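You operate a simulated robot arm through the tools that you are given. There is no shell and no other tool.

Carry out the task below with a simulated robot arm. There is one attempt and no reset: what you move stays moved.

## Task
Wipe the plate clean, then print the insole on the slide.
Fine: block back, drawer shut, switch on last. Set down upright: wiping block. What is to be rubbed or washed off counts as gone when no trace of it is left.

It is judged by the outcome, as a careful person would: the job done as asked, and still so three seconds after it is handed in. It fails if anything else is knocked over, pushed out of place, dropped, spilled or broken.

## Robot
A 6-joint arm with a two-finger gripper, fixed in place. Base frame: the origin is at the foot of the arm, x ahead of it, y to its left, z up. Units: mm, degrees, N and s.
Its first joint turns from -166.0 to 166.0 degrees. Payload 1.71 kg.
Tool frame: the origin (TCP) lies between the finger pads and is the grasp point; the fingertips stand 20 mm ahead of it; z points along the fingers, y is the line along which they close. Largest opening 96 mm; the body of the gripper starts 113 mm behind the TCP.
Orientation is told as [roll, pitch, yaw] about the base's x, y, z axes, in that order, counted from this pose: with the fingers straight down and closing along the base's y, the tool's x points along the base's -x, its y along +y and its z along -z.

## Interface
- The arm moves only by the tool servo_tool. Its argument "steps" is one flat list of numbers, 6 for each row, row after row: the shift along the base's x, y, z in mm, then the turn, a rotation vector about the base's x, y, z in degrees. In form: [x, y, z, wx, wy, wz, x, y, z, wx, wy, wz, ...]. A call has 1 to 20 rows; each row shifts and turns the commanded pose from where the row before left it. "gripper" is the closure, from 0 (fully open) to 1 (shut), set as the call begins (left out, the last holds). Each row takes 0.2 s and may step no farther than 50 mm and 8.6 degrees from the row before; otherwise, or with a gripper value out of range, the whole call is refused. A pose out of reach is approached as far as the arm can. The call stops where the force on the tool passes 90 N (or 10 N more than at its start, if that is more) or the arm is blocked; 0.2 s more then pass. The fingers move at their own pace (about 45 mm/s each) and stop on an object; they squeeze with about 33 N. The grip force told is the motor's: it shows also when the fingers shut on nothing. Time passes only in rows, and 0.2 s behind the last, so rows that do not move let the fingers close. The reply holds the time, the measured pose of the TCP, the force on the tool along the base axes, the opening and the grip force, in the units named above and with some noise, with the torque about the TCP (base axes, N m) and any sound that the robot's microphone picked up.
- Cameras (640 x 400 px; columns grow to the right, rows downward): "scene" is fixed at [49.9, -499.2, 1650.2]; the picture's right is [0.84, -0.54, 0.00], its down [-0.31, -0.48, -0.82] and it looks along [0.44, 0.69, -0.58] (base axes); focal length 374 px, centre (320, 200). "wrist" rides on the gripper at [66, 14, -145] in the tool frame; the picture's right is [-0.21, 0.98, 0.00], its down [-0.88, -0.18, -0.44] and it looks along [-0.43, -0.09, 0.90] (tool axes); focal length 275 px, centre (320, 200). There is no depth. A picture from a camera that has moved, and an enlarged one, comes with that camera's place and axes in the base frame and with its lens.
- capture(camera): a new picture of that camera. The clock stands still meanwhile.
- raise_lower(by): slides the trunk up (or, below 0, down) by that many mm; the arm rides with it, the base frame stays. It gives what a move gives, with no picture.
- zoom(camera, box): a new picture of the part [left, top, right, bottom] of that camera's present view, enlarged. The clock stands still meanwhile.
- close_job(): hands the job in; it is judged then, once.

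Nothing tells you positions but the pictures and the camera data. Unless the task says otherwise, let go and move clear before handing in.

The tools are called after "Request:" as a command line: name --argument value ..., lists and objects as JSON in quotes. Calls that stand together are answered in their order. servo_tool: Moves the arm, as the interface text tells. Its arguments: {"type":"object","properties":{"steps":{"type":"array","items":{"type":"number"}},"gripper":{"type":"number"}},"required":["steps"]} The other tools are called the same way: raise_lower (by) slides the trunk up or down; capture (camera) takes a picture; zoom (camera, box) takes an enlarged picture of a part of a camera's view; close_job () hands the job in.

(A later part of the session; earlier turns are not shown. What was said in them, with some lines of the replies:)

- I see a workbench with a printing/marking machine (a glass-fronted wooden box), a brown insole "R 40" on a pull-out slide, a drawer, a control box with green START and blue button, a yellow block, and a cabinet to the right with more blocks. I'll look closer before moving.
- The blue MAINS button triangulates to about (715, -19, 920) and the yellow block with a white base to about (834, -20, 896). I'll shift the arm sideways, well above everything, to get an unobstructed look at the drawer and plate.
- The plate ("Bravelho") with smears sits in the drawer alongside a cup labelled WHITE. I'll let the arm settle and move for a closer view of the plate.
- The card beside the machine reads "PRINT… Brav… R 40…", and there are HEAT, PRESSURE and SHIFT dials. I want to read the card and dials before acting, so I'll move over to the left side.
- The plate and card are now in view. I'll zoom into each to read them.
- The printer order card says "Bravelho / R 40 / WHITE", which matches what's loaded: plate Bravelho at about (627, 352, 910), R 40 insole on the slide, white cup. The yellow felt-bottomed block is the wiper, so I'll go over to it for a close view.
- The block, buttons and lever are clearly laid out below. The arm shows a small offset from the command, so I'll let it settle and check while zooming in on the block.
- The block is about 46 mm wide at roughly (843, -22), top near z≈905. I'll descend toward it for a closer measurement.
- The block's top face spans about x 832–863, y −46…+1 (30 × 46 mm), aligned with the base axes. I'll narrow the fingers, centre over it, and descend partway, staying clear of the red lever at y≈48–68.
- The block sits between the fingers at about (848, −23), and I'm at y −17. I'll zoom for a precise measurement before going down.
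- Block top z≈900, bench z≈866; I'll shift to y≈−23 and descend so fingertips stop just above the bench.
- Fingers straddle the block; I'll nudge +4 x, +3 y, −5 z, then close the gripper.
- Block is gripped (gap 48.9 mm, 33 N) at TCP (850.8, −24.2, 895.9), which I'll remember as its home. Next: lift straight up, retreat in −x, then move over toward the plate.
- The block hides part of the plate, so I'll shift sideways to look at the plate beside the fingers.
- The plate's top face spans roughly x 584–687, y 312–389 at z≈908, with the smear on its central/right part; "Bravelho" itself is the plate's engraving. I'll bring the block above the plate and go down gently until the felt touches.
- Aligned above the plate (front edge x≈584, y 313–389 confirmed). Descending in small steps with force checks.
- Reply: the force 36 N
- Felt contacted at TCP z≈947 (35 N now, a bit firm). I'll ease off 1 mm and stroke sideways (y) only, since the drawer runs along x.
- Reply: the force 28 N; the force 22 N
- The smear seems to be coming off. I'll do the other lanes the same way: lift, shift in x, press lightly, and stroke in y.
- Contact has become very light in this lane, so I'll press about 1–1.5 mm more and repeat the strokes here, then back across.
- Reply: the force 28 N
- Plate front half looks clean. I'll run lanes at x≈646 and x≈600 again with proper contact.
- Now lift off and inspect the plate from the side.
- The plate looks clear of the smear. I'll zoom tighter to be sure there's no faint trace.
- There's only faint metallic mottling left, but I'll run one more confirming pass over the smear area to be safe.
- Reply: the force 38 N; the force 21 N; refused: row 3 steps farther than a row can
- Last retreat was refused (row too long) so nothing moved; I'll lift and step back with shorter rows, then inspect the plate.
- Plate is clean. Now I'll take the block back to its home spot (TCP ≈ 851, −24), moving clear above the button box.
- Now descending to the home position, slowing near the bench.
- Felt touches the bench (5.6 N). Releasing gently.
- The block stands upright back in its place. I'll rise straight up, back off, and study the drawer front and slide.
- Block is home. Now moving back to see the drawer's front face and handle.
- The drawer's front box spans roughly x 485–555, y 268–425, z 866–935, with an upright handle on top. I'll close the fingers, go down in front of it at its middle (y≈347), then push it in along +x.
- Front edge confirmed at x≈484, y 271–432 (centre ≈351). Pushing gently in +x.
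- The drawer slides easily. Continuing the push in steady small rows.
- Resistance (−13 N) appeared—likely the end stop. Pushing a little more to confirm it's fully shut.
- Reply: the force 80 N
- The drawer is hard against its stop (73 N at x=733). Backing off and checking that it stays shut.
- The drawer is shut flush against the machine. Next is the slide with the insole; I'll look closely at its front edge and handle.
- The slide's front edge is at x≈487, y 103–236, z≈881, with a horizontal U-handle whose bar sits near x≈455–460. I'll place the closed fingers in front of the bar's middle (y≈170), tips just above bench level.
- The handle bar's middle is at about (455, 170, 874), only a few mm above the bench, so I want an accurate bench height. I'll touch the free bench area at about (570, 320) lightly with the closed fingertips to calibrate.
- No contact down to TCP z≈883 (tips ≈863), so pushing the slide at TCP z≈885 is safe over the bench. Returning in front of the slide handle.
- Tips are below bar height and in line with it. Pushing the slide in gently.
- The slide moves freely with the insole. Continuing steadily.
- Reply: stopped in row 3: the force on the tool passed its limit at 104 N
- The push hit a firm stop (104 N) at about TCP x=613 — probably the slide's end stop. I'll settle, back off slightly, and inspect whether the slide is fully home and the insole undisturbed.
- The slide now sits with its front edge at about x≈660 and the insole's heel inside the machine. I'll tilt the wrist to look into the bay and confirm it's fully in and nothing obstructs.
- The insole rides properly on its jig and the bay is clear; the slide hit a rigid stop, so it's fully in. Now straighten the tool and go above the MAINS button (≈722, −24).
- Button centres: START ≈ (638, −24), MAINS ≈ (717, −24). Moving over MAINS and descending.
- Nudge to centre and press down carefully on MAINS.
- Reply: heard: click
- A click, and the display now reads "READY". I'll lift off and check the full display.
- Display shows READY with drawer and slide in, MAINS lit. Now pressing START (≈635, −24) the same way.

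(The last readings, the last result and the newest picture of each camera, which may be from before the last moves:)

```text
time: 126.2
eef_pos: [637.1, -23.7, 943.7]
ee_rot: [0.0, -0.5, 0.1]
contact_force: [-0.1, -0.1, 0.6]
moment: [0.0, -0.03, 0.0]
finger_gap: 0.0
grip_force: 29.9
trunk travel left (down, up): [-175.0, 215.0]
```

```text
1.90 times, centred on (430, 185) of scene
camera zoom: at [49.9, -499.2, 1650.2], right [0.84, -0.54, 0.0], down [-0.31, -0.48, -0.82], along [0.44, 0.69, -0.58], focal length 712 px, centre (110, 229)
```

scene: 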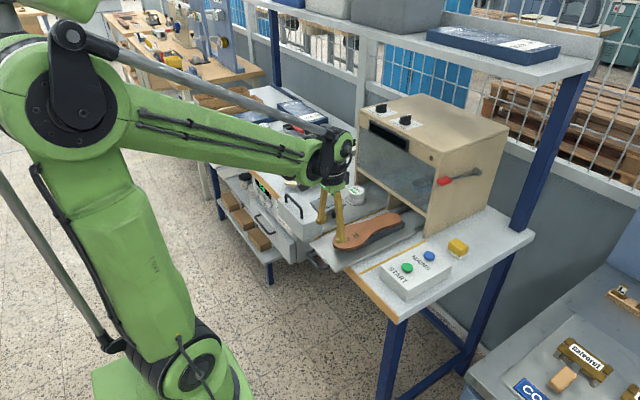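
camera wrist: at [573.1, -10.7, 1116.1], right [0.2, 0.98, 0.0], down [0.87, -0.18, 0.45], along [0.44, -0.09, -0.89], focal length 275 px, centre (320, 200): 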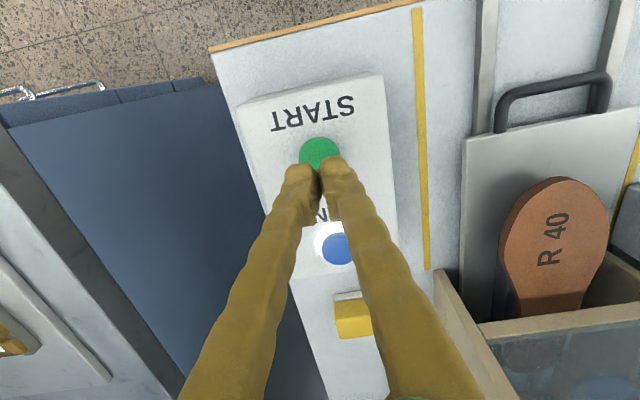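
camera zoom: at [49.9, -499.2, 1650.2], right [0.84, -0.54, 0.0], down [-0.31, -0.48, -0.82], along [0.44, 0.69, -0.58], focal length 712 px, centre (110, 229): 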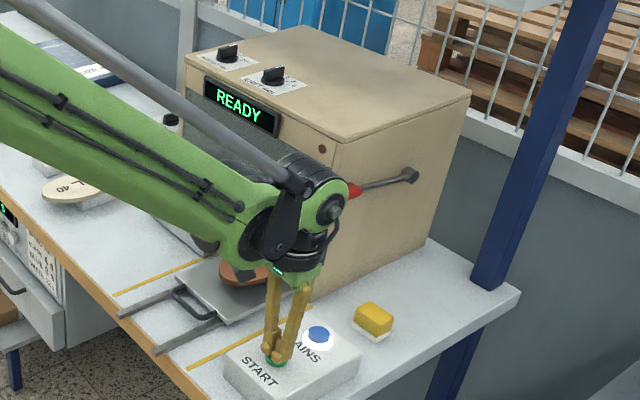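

Request:
servo_tool --steps '[0, 0, -3, 0, 0, 0, 0, 0, 0, 0, 0, 0]'

Request:
servo_tool --steps '[0, 0, -2, 0, 0, 0, 0, 0, 0, 0, 0, 0]'

Request:
zoom --camera "scene" --box '[340, 80, 520, 290]'

```text
time: 126.8
eef_pos: [636.6, -24.6, 940.6]
ee_rot: [0.1, -0.6, 0.2]
contact_force: [0.5, 2.3, 1.9]
moment: [0.02, 0.01, 0.0]
finger_gap: 5.9
grip_force: 29.0
trunk travel left (down, up): [-175.0, 215.0]
heard: click
```

```text
time: 127.3
eef_pos: [635.5, -24.3, 938.7]
ee_rot: [0.1, -0.5, 0.1]
contact_force: [-0.7, 0.5, 2.4]
moment: [0.02, 0.06, 0.02]
finger_gap: 6.3
grip_force: 29.2
trunk travel left (down, up): [-175.0, 215.0]
```

```text
1.90 times, centred on (430, 185) of scene
camera zoom: at [49.9, -499.2, 1650.2], right [0.84, -0.54, 0.0], down [-0.31, -0.48, -0.82], along [0.44, 0.69, -0.58], focal length 712 px, centre (110, 229)
```

zoom: 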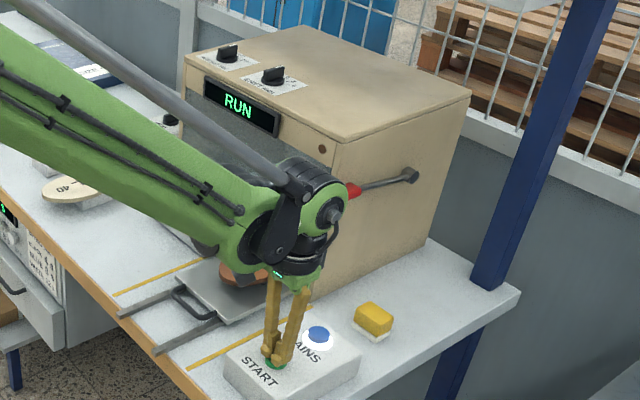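

The machine clicked and shows "RUN". I'll lift straight off the button and wait at a distance while it works.

Request:
servo_tool --steps '[0, 0, 8, 0, 0, 0, 0, 0, 25, 0, 0, 0, 0, 0, 35, 0, 0, 0, -30, 0, 20, 0, 0, 0, -35, 0, 0, 0, 0, 0, -35, 0, 0, 0, 0, 0, -35, 0, 0, 0, 0, 0, 0, 0, 0, 0, 0, 0]'

Request:
capture --camera "scene"

Request:
zoom --camera "scene" --box '[340, 80, 520, 290]'

```text
time: 129.2
eef_pos: [503.9, -23.3, 1028.4]
ee_rot: [0.0, -0.5, 0.1]
contact_force: [-0.4, 0.5, 0.3]
moment: [0.0, -0.1, -0.01]
finger_gap: 0.0
grip_force: 29.8
trunk travel left (down, up): [-175.0, 215.0]
```

```text
taken
```

scene: 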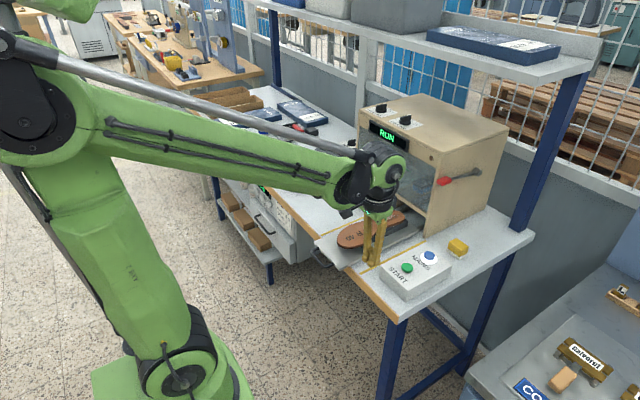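

```text
1.90 times, centred on (430, 185) of scene
camera zoom: at [49.9, -499.2, 1650.2], right [0.84, -0.54, 0.0], down [-0.31, -0.48, -0.82], along [0.44, 0.69, -0.58], focal length 712 px, centre (110, 229)
```

zoom: 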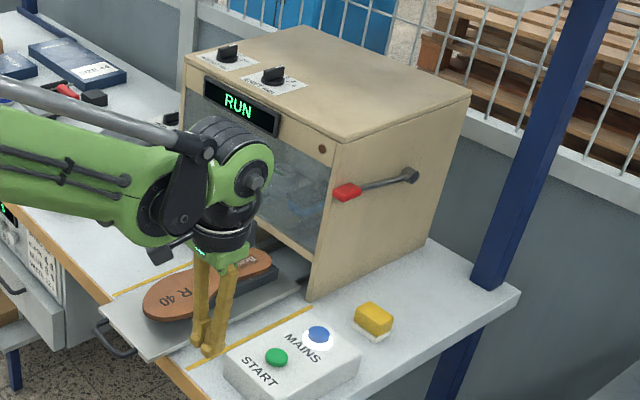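

The slide has travelled back out by itself during RUN, apparently with a white print on the insole's heel. I'll move further away and watch until it finishes.

Request:
servo_tool --steps '[-30, -20, 30, 0, 0, 0, -30, -30, 30, 0, 0, 0, -30, -30, 30, 0, 0, 0, 0, 0, 0, 0, 0, 0, 0, 0, 0, 0, 0, 0, 0, 0, 0, 0, 0, 0]'

Request:
capture --camera "scene"

Request:
zoom --camera "scene" --box '[280, 90, 520, 290]'

Request:
capture --camera "wrist"

```text
refused: row 2 steps farther than a row can; nothing moved
```

```text
taken
```

scene: 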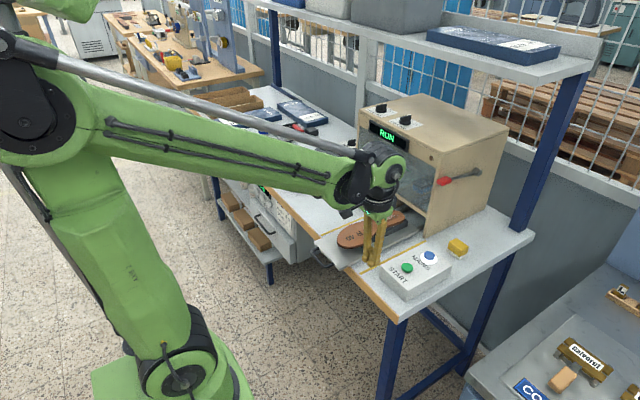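

```text
2.00 times, centred on (400, 190) of scene
camera zoom: at [49.9, -499.2, 1650.2], right [0.84, -0.54, 0.0], down [-0.31, -0.48, -0.82], along [0.44, 0.69, -0.58], focal length 747 px, centre (160, 220)
```

zoom: 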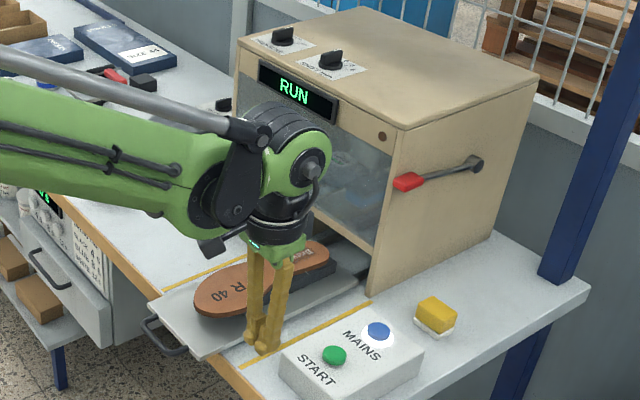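

```text
taken
camera wrist: at [436.3, -8.4, 1172.7], right [0.2, 0.98, 0.0], down [0.87, -0.18, 0.45], along [0.44, -0.09, -0.89], focal length 275 px, centre (320, 200)
```

wrist: 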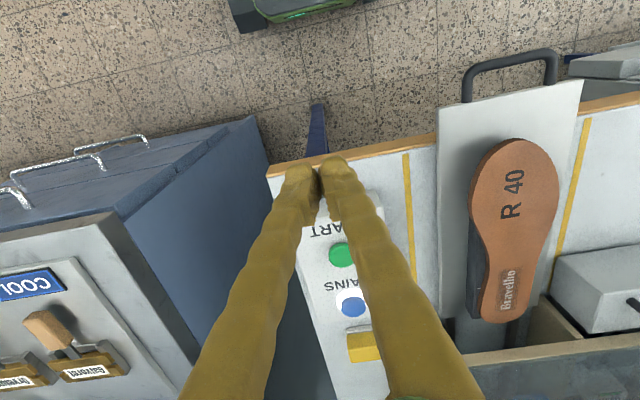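

The white "Bravelho" print is on the heel and the drawer is still shut. I'll retreat with shorter rows and wait for the cycle to finish.

Request:
servo_tool --steps '[-25, -20, 20, 0, 0, 0, -25, -20, 20, 0, 0, 0, -25, -20, 20, 0, 0, 0, -25, -20, 20, 0, 0, 0, 0, 0, 0, 0, 0, 0, 0, 0, 0, 0, 0, 0, 0, 0, 0, 0, 0, 0]'

Request:
zoom --camera "scene" --box '[260, 80, 520, 290]'

Request:
capture --camera "wrist"

```text
time: 130.8
eef_pos: [400.4, -102.4, 1108.7]
ee_rot: [0.0, -0.4, 0.1]
contact_force: [0.1, 0.1, 0.8]
moment: [-0.02, 0.01, 0.0]
finger_gap: 0.1
grip_force: 29.2
trunk travel left (down, up): [-175.0, 215.0]
```

```text
1.90 times, centred on (390, 185) of scene
camera zoom: at [49.9, -499.2, 1650.2], right [0.84, -0.54, 0.0], down [-0.31, -0.48, -0.82], along [0.44, 0.69, -0.58], focal length 712 px, centre (187, 229)
```

zoom: 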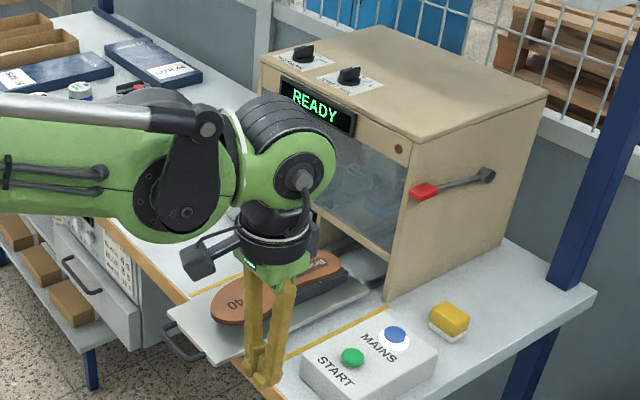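

```text
taken
camera wrist: at [333.2, -88.6, 1252.1], right [0.2, 0.98, 0.0], down [0.87, -0.18, 0.45], along [0.44, -0.09, -0.89], focal length 275 px, centre (320, 200)
```

wrist: 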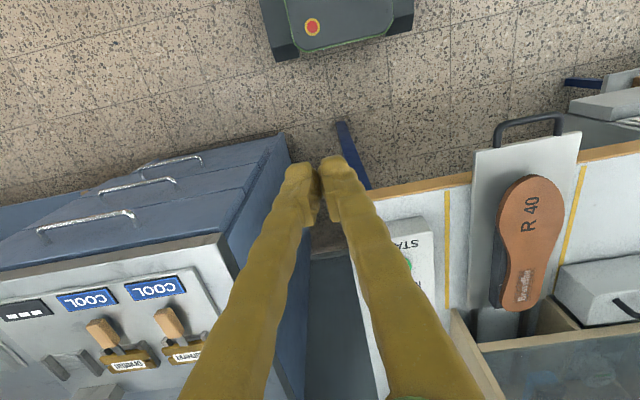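

The cycle ended: display is READY again. Let me verify print quality, drawer, block and surroundings.

Request:
zoom --camera "wrist" --box '[470, 150, 600, 330]'

Request:
zoom --camera "wrist" --box '[490, 260, 550, 320]'

Request:
capture --camera "scene"

```text
2.22 times, centred on (535, 240) of wrist
camera zoom: at [333.2, -88.6, 1252.1], right [0.2, 0.98, 0.0], down [0.87, -0.18, 0.45], along [0.44, -0.09, -0.89], focal length 612 px, centre (-158, 111)
```

zoom: 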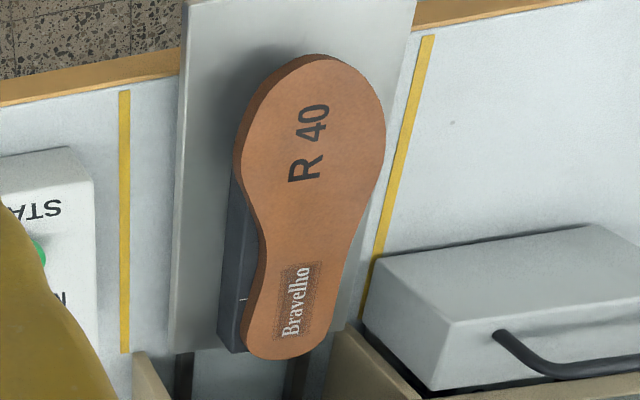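

```text
6.67 times, centred on (520, 290) of wrist
camera zoom: at [333.2, -88.6, 1252.1], right [0.2, 0.98, 0.0], down [0.87, -0.18, 0.45], along [0.44, -0.09, -0.89], focal length 1835 px, centre (-1013, -400)
```

zoom: 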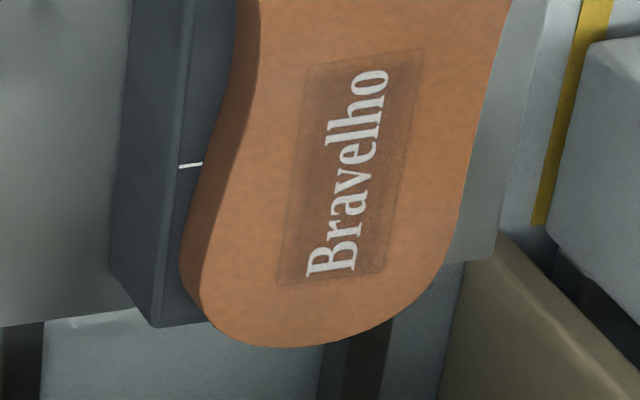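

```text
taken
```

scene: 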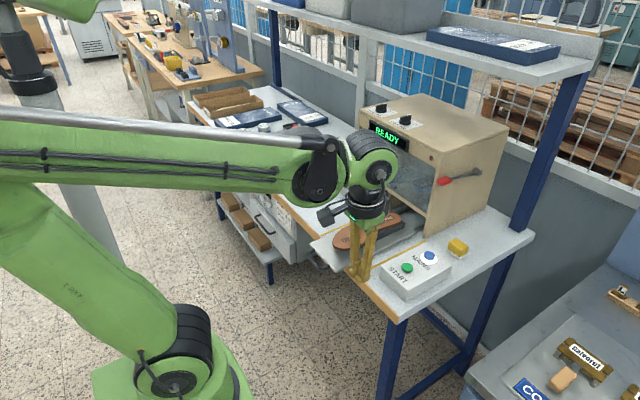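

The print "Bravelho" in white is crisp in its frame on the R 40 insole. I'll retreat a little further and do a final check of the block, drawer and bench.

Request:
servo_tool --steps '[-10, 30, 35, 0, 0, 0, 0, 35, 35, 0, 0, 0, 0, 35, 35, 0, 0, 0, 0, 35, 30, 0, 0, 0, 0, 40, 0, 0, 0, 0, 0, 40, 0, 0, 0, 0, 0, 40, 0, 0, 0, 0, 0, 40, 0, 0, 0, 0, 0, 40, 0, 0, 0, 0, 0, 40, 0, 0, 0, 0, 0, 0, 0, 0, 0, 0]'

Request:
capture --camera "scene"

Request:
zoom --camera "scene" --box '[260, 90, 540, 300]'

Request:
capture --camera "wrist"

Request:
zoom --camera "scene" --box '[425, 180, 505, 270]'

```text
time: 133.2
eef_pos: [392.7, 275.0, 1244.2]
ee_rot: [0.0, -0.5, 0.0]
contact_force: [0.3, 0.0, -0.5]
moment: [-0.05, 0.04, 0.01]
finger_gap: 0.2
grip_force: 29.7
trunk travel left (down, up): [-175.0, 215.0]
```

```text
taken
```

scene: 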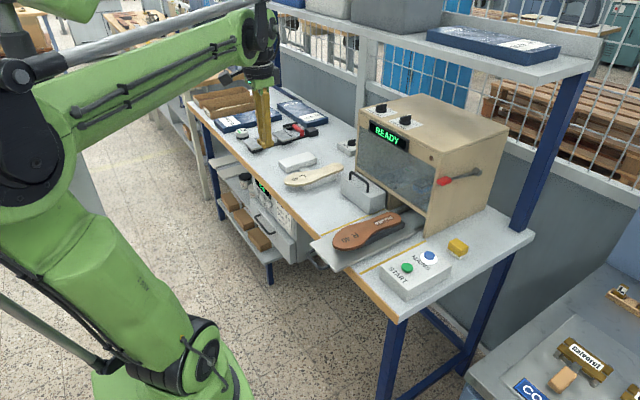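

```text
1.90 times, centred on (400, 195) of scene
camera zoom: at [49.9, -499.2, 1650.2], right [0.84, -0.54, 0.0], down [-0.31, -0.48, -0.82], along [0.44, 0.69, -0.58], focal length 712 px, centre (168, 210)
```

zoom: 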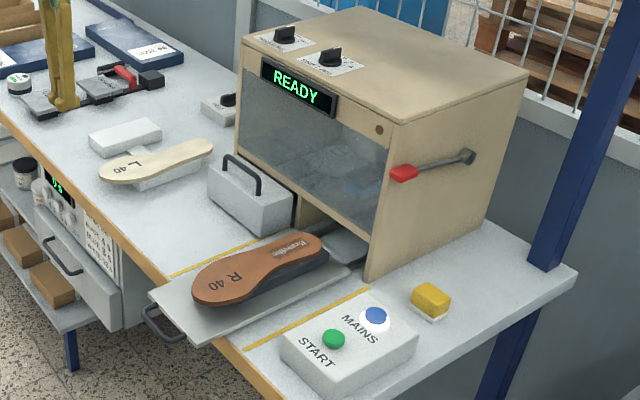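

```text
taken
camera wrist: at [324.3, 289.4, 1388.4], right [0.2, 0.98, 0.0], down [0.87, -0.18, 0.45], along [0.44, -0.09, -0.89], focal length 275 px, centre (320, 200)
```

wrist: 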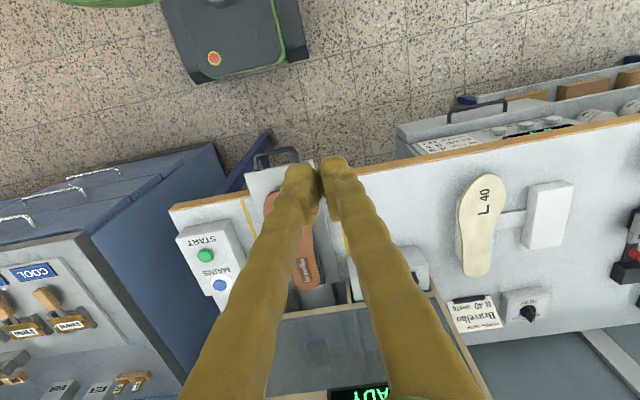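

```text
4.44 times, centred on (465, 225) of scene
camera zoom: at [49.9, -499.2, 1650.2], right [0.84, -0.54, 0.0], down [-0.31, -0.48, -0.82], along [0.44, 0.69, -0.58], focal length 1661 px, centre (-324, 89)
```

zoom: 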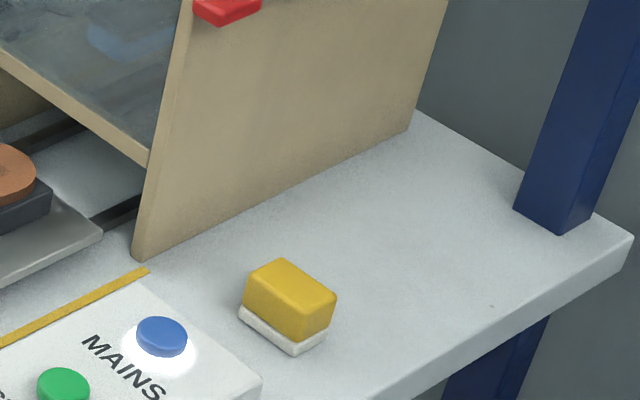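

Everything checks out. The plate is wiped, the block stands upright in its original spot, and the drawer is shut. MAINS is on, the insole on the slide carries the white "Bravelho" print, and the display reads READY. The arm is clear of everything, so I'm handing in.

Request:
close_job

```text
The job is handed in.
```

I wiped the plate clean and printed the R 40 insole on the slide. It now carries "Bravelho" in white on the heel, matching the printer order card.

- **Plate:** no trace of the smear showed in close-up after two rounds of wiping, and the engraved name is intact.
- **Wiping block:** it is upright, within a couple of millimetres of where it started.
- **Drawer:** pushed in to its stop, and it stayed shut through the print cycle.
- **Switch-on:** I left this until the end: MAINS first, then START. The machine ran its cycle and shows READY again, with MAINS still on.
- **Slide:** I pushed it in for printing, and the machine brought it back out by itself when it finished.

The print sits in a slightly darkened rectangle on the insole, which wasn't there before. It looks like a press mark from the machine rather than dirt from the plate, but I couldn't confirm that. I left the pressure, shift and heat dials as they were.
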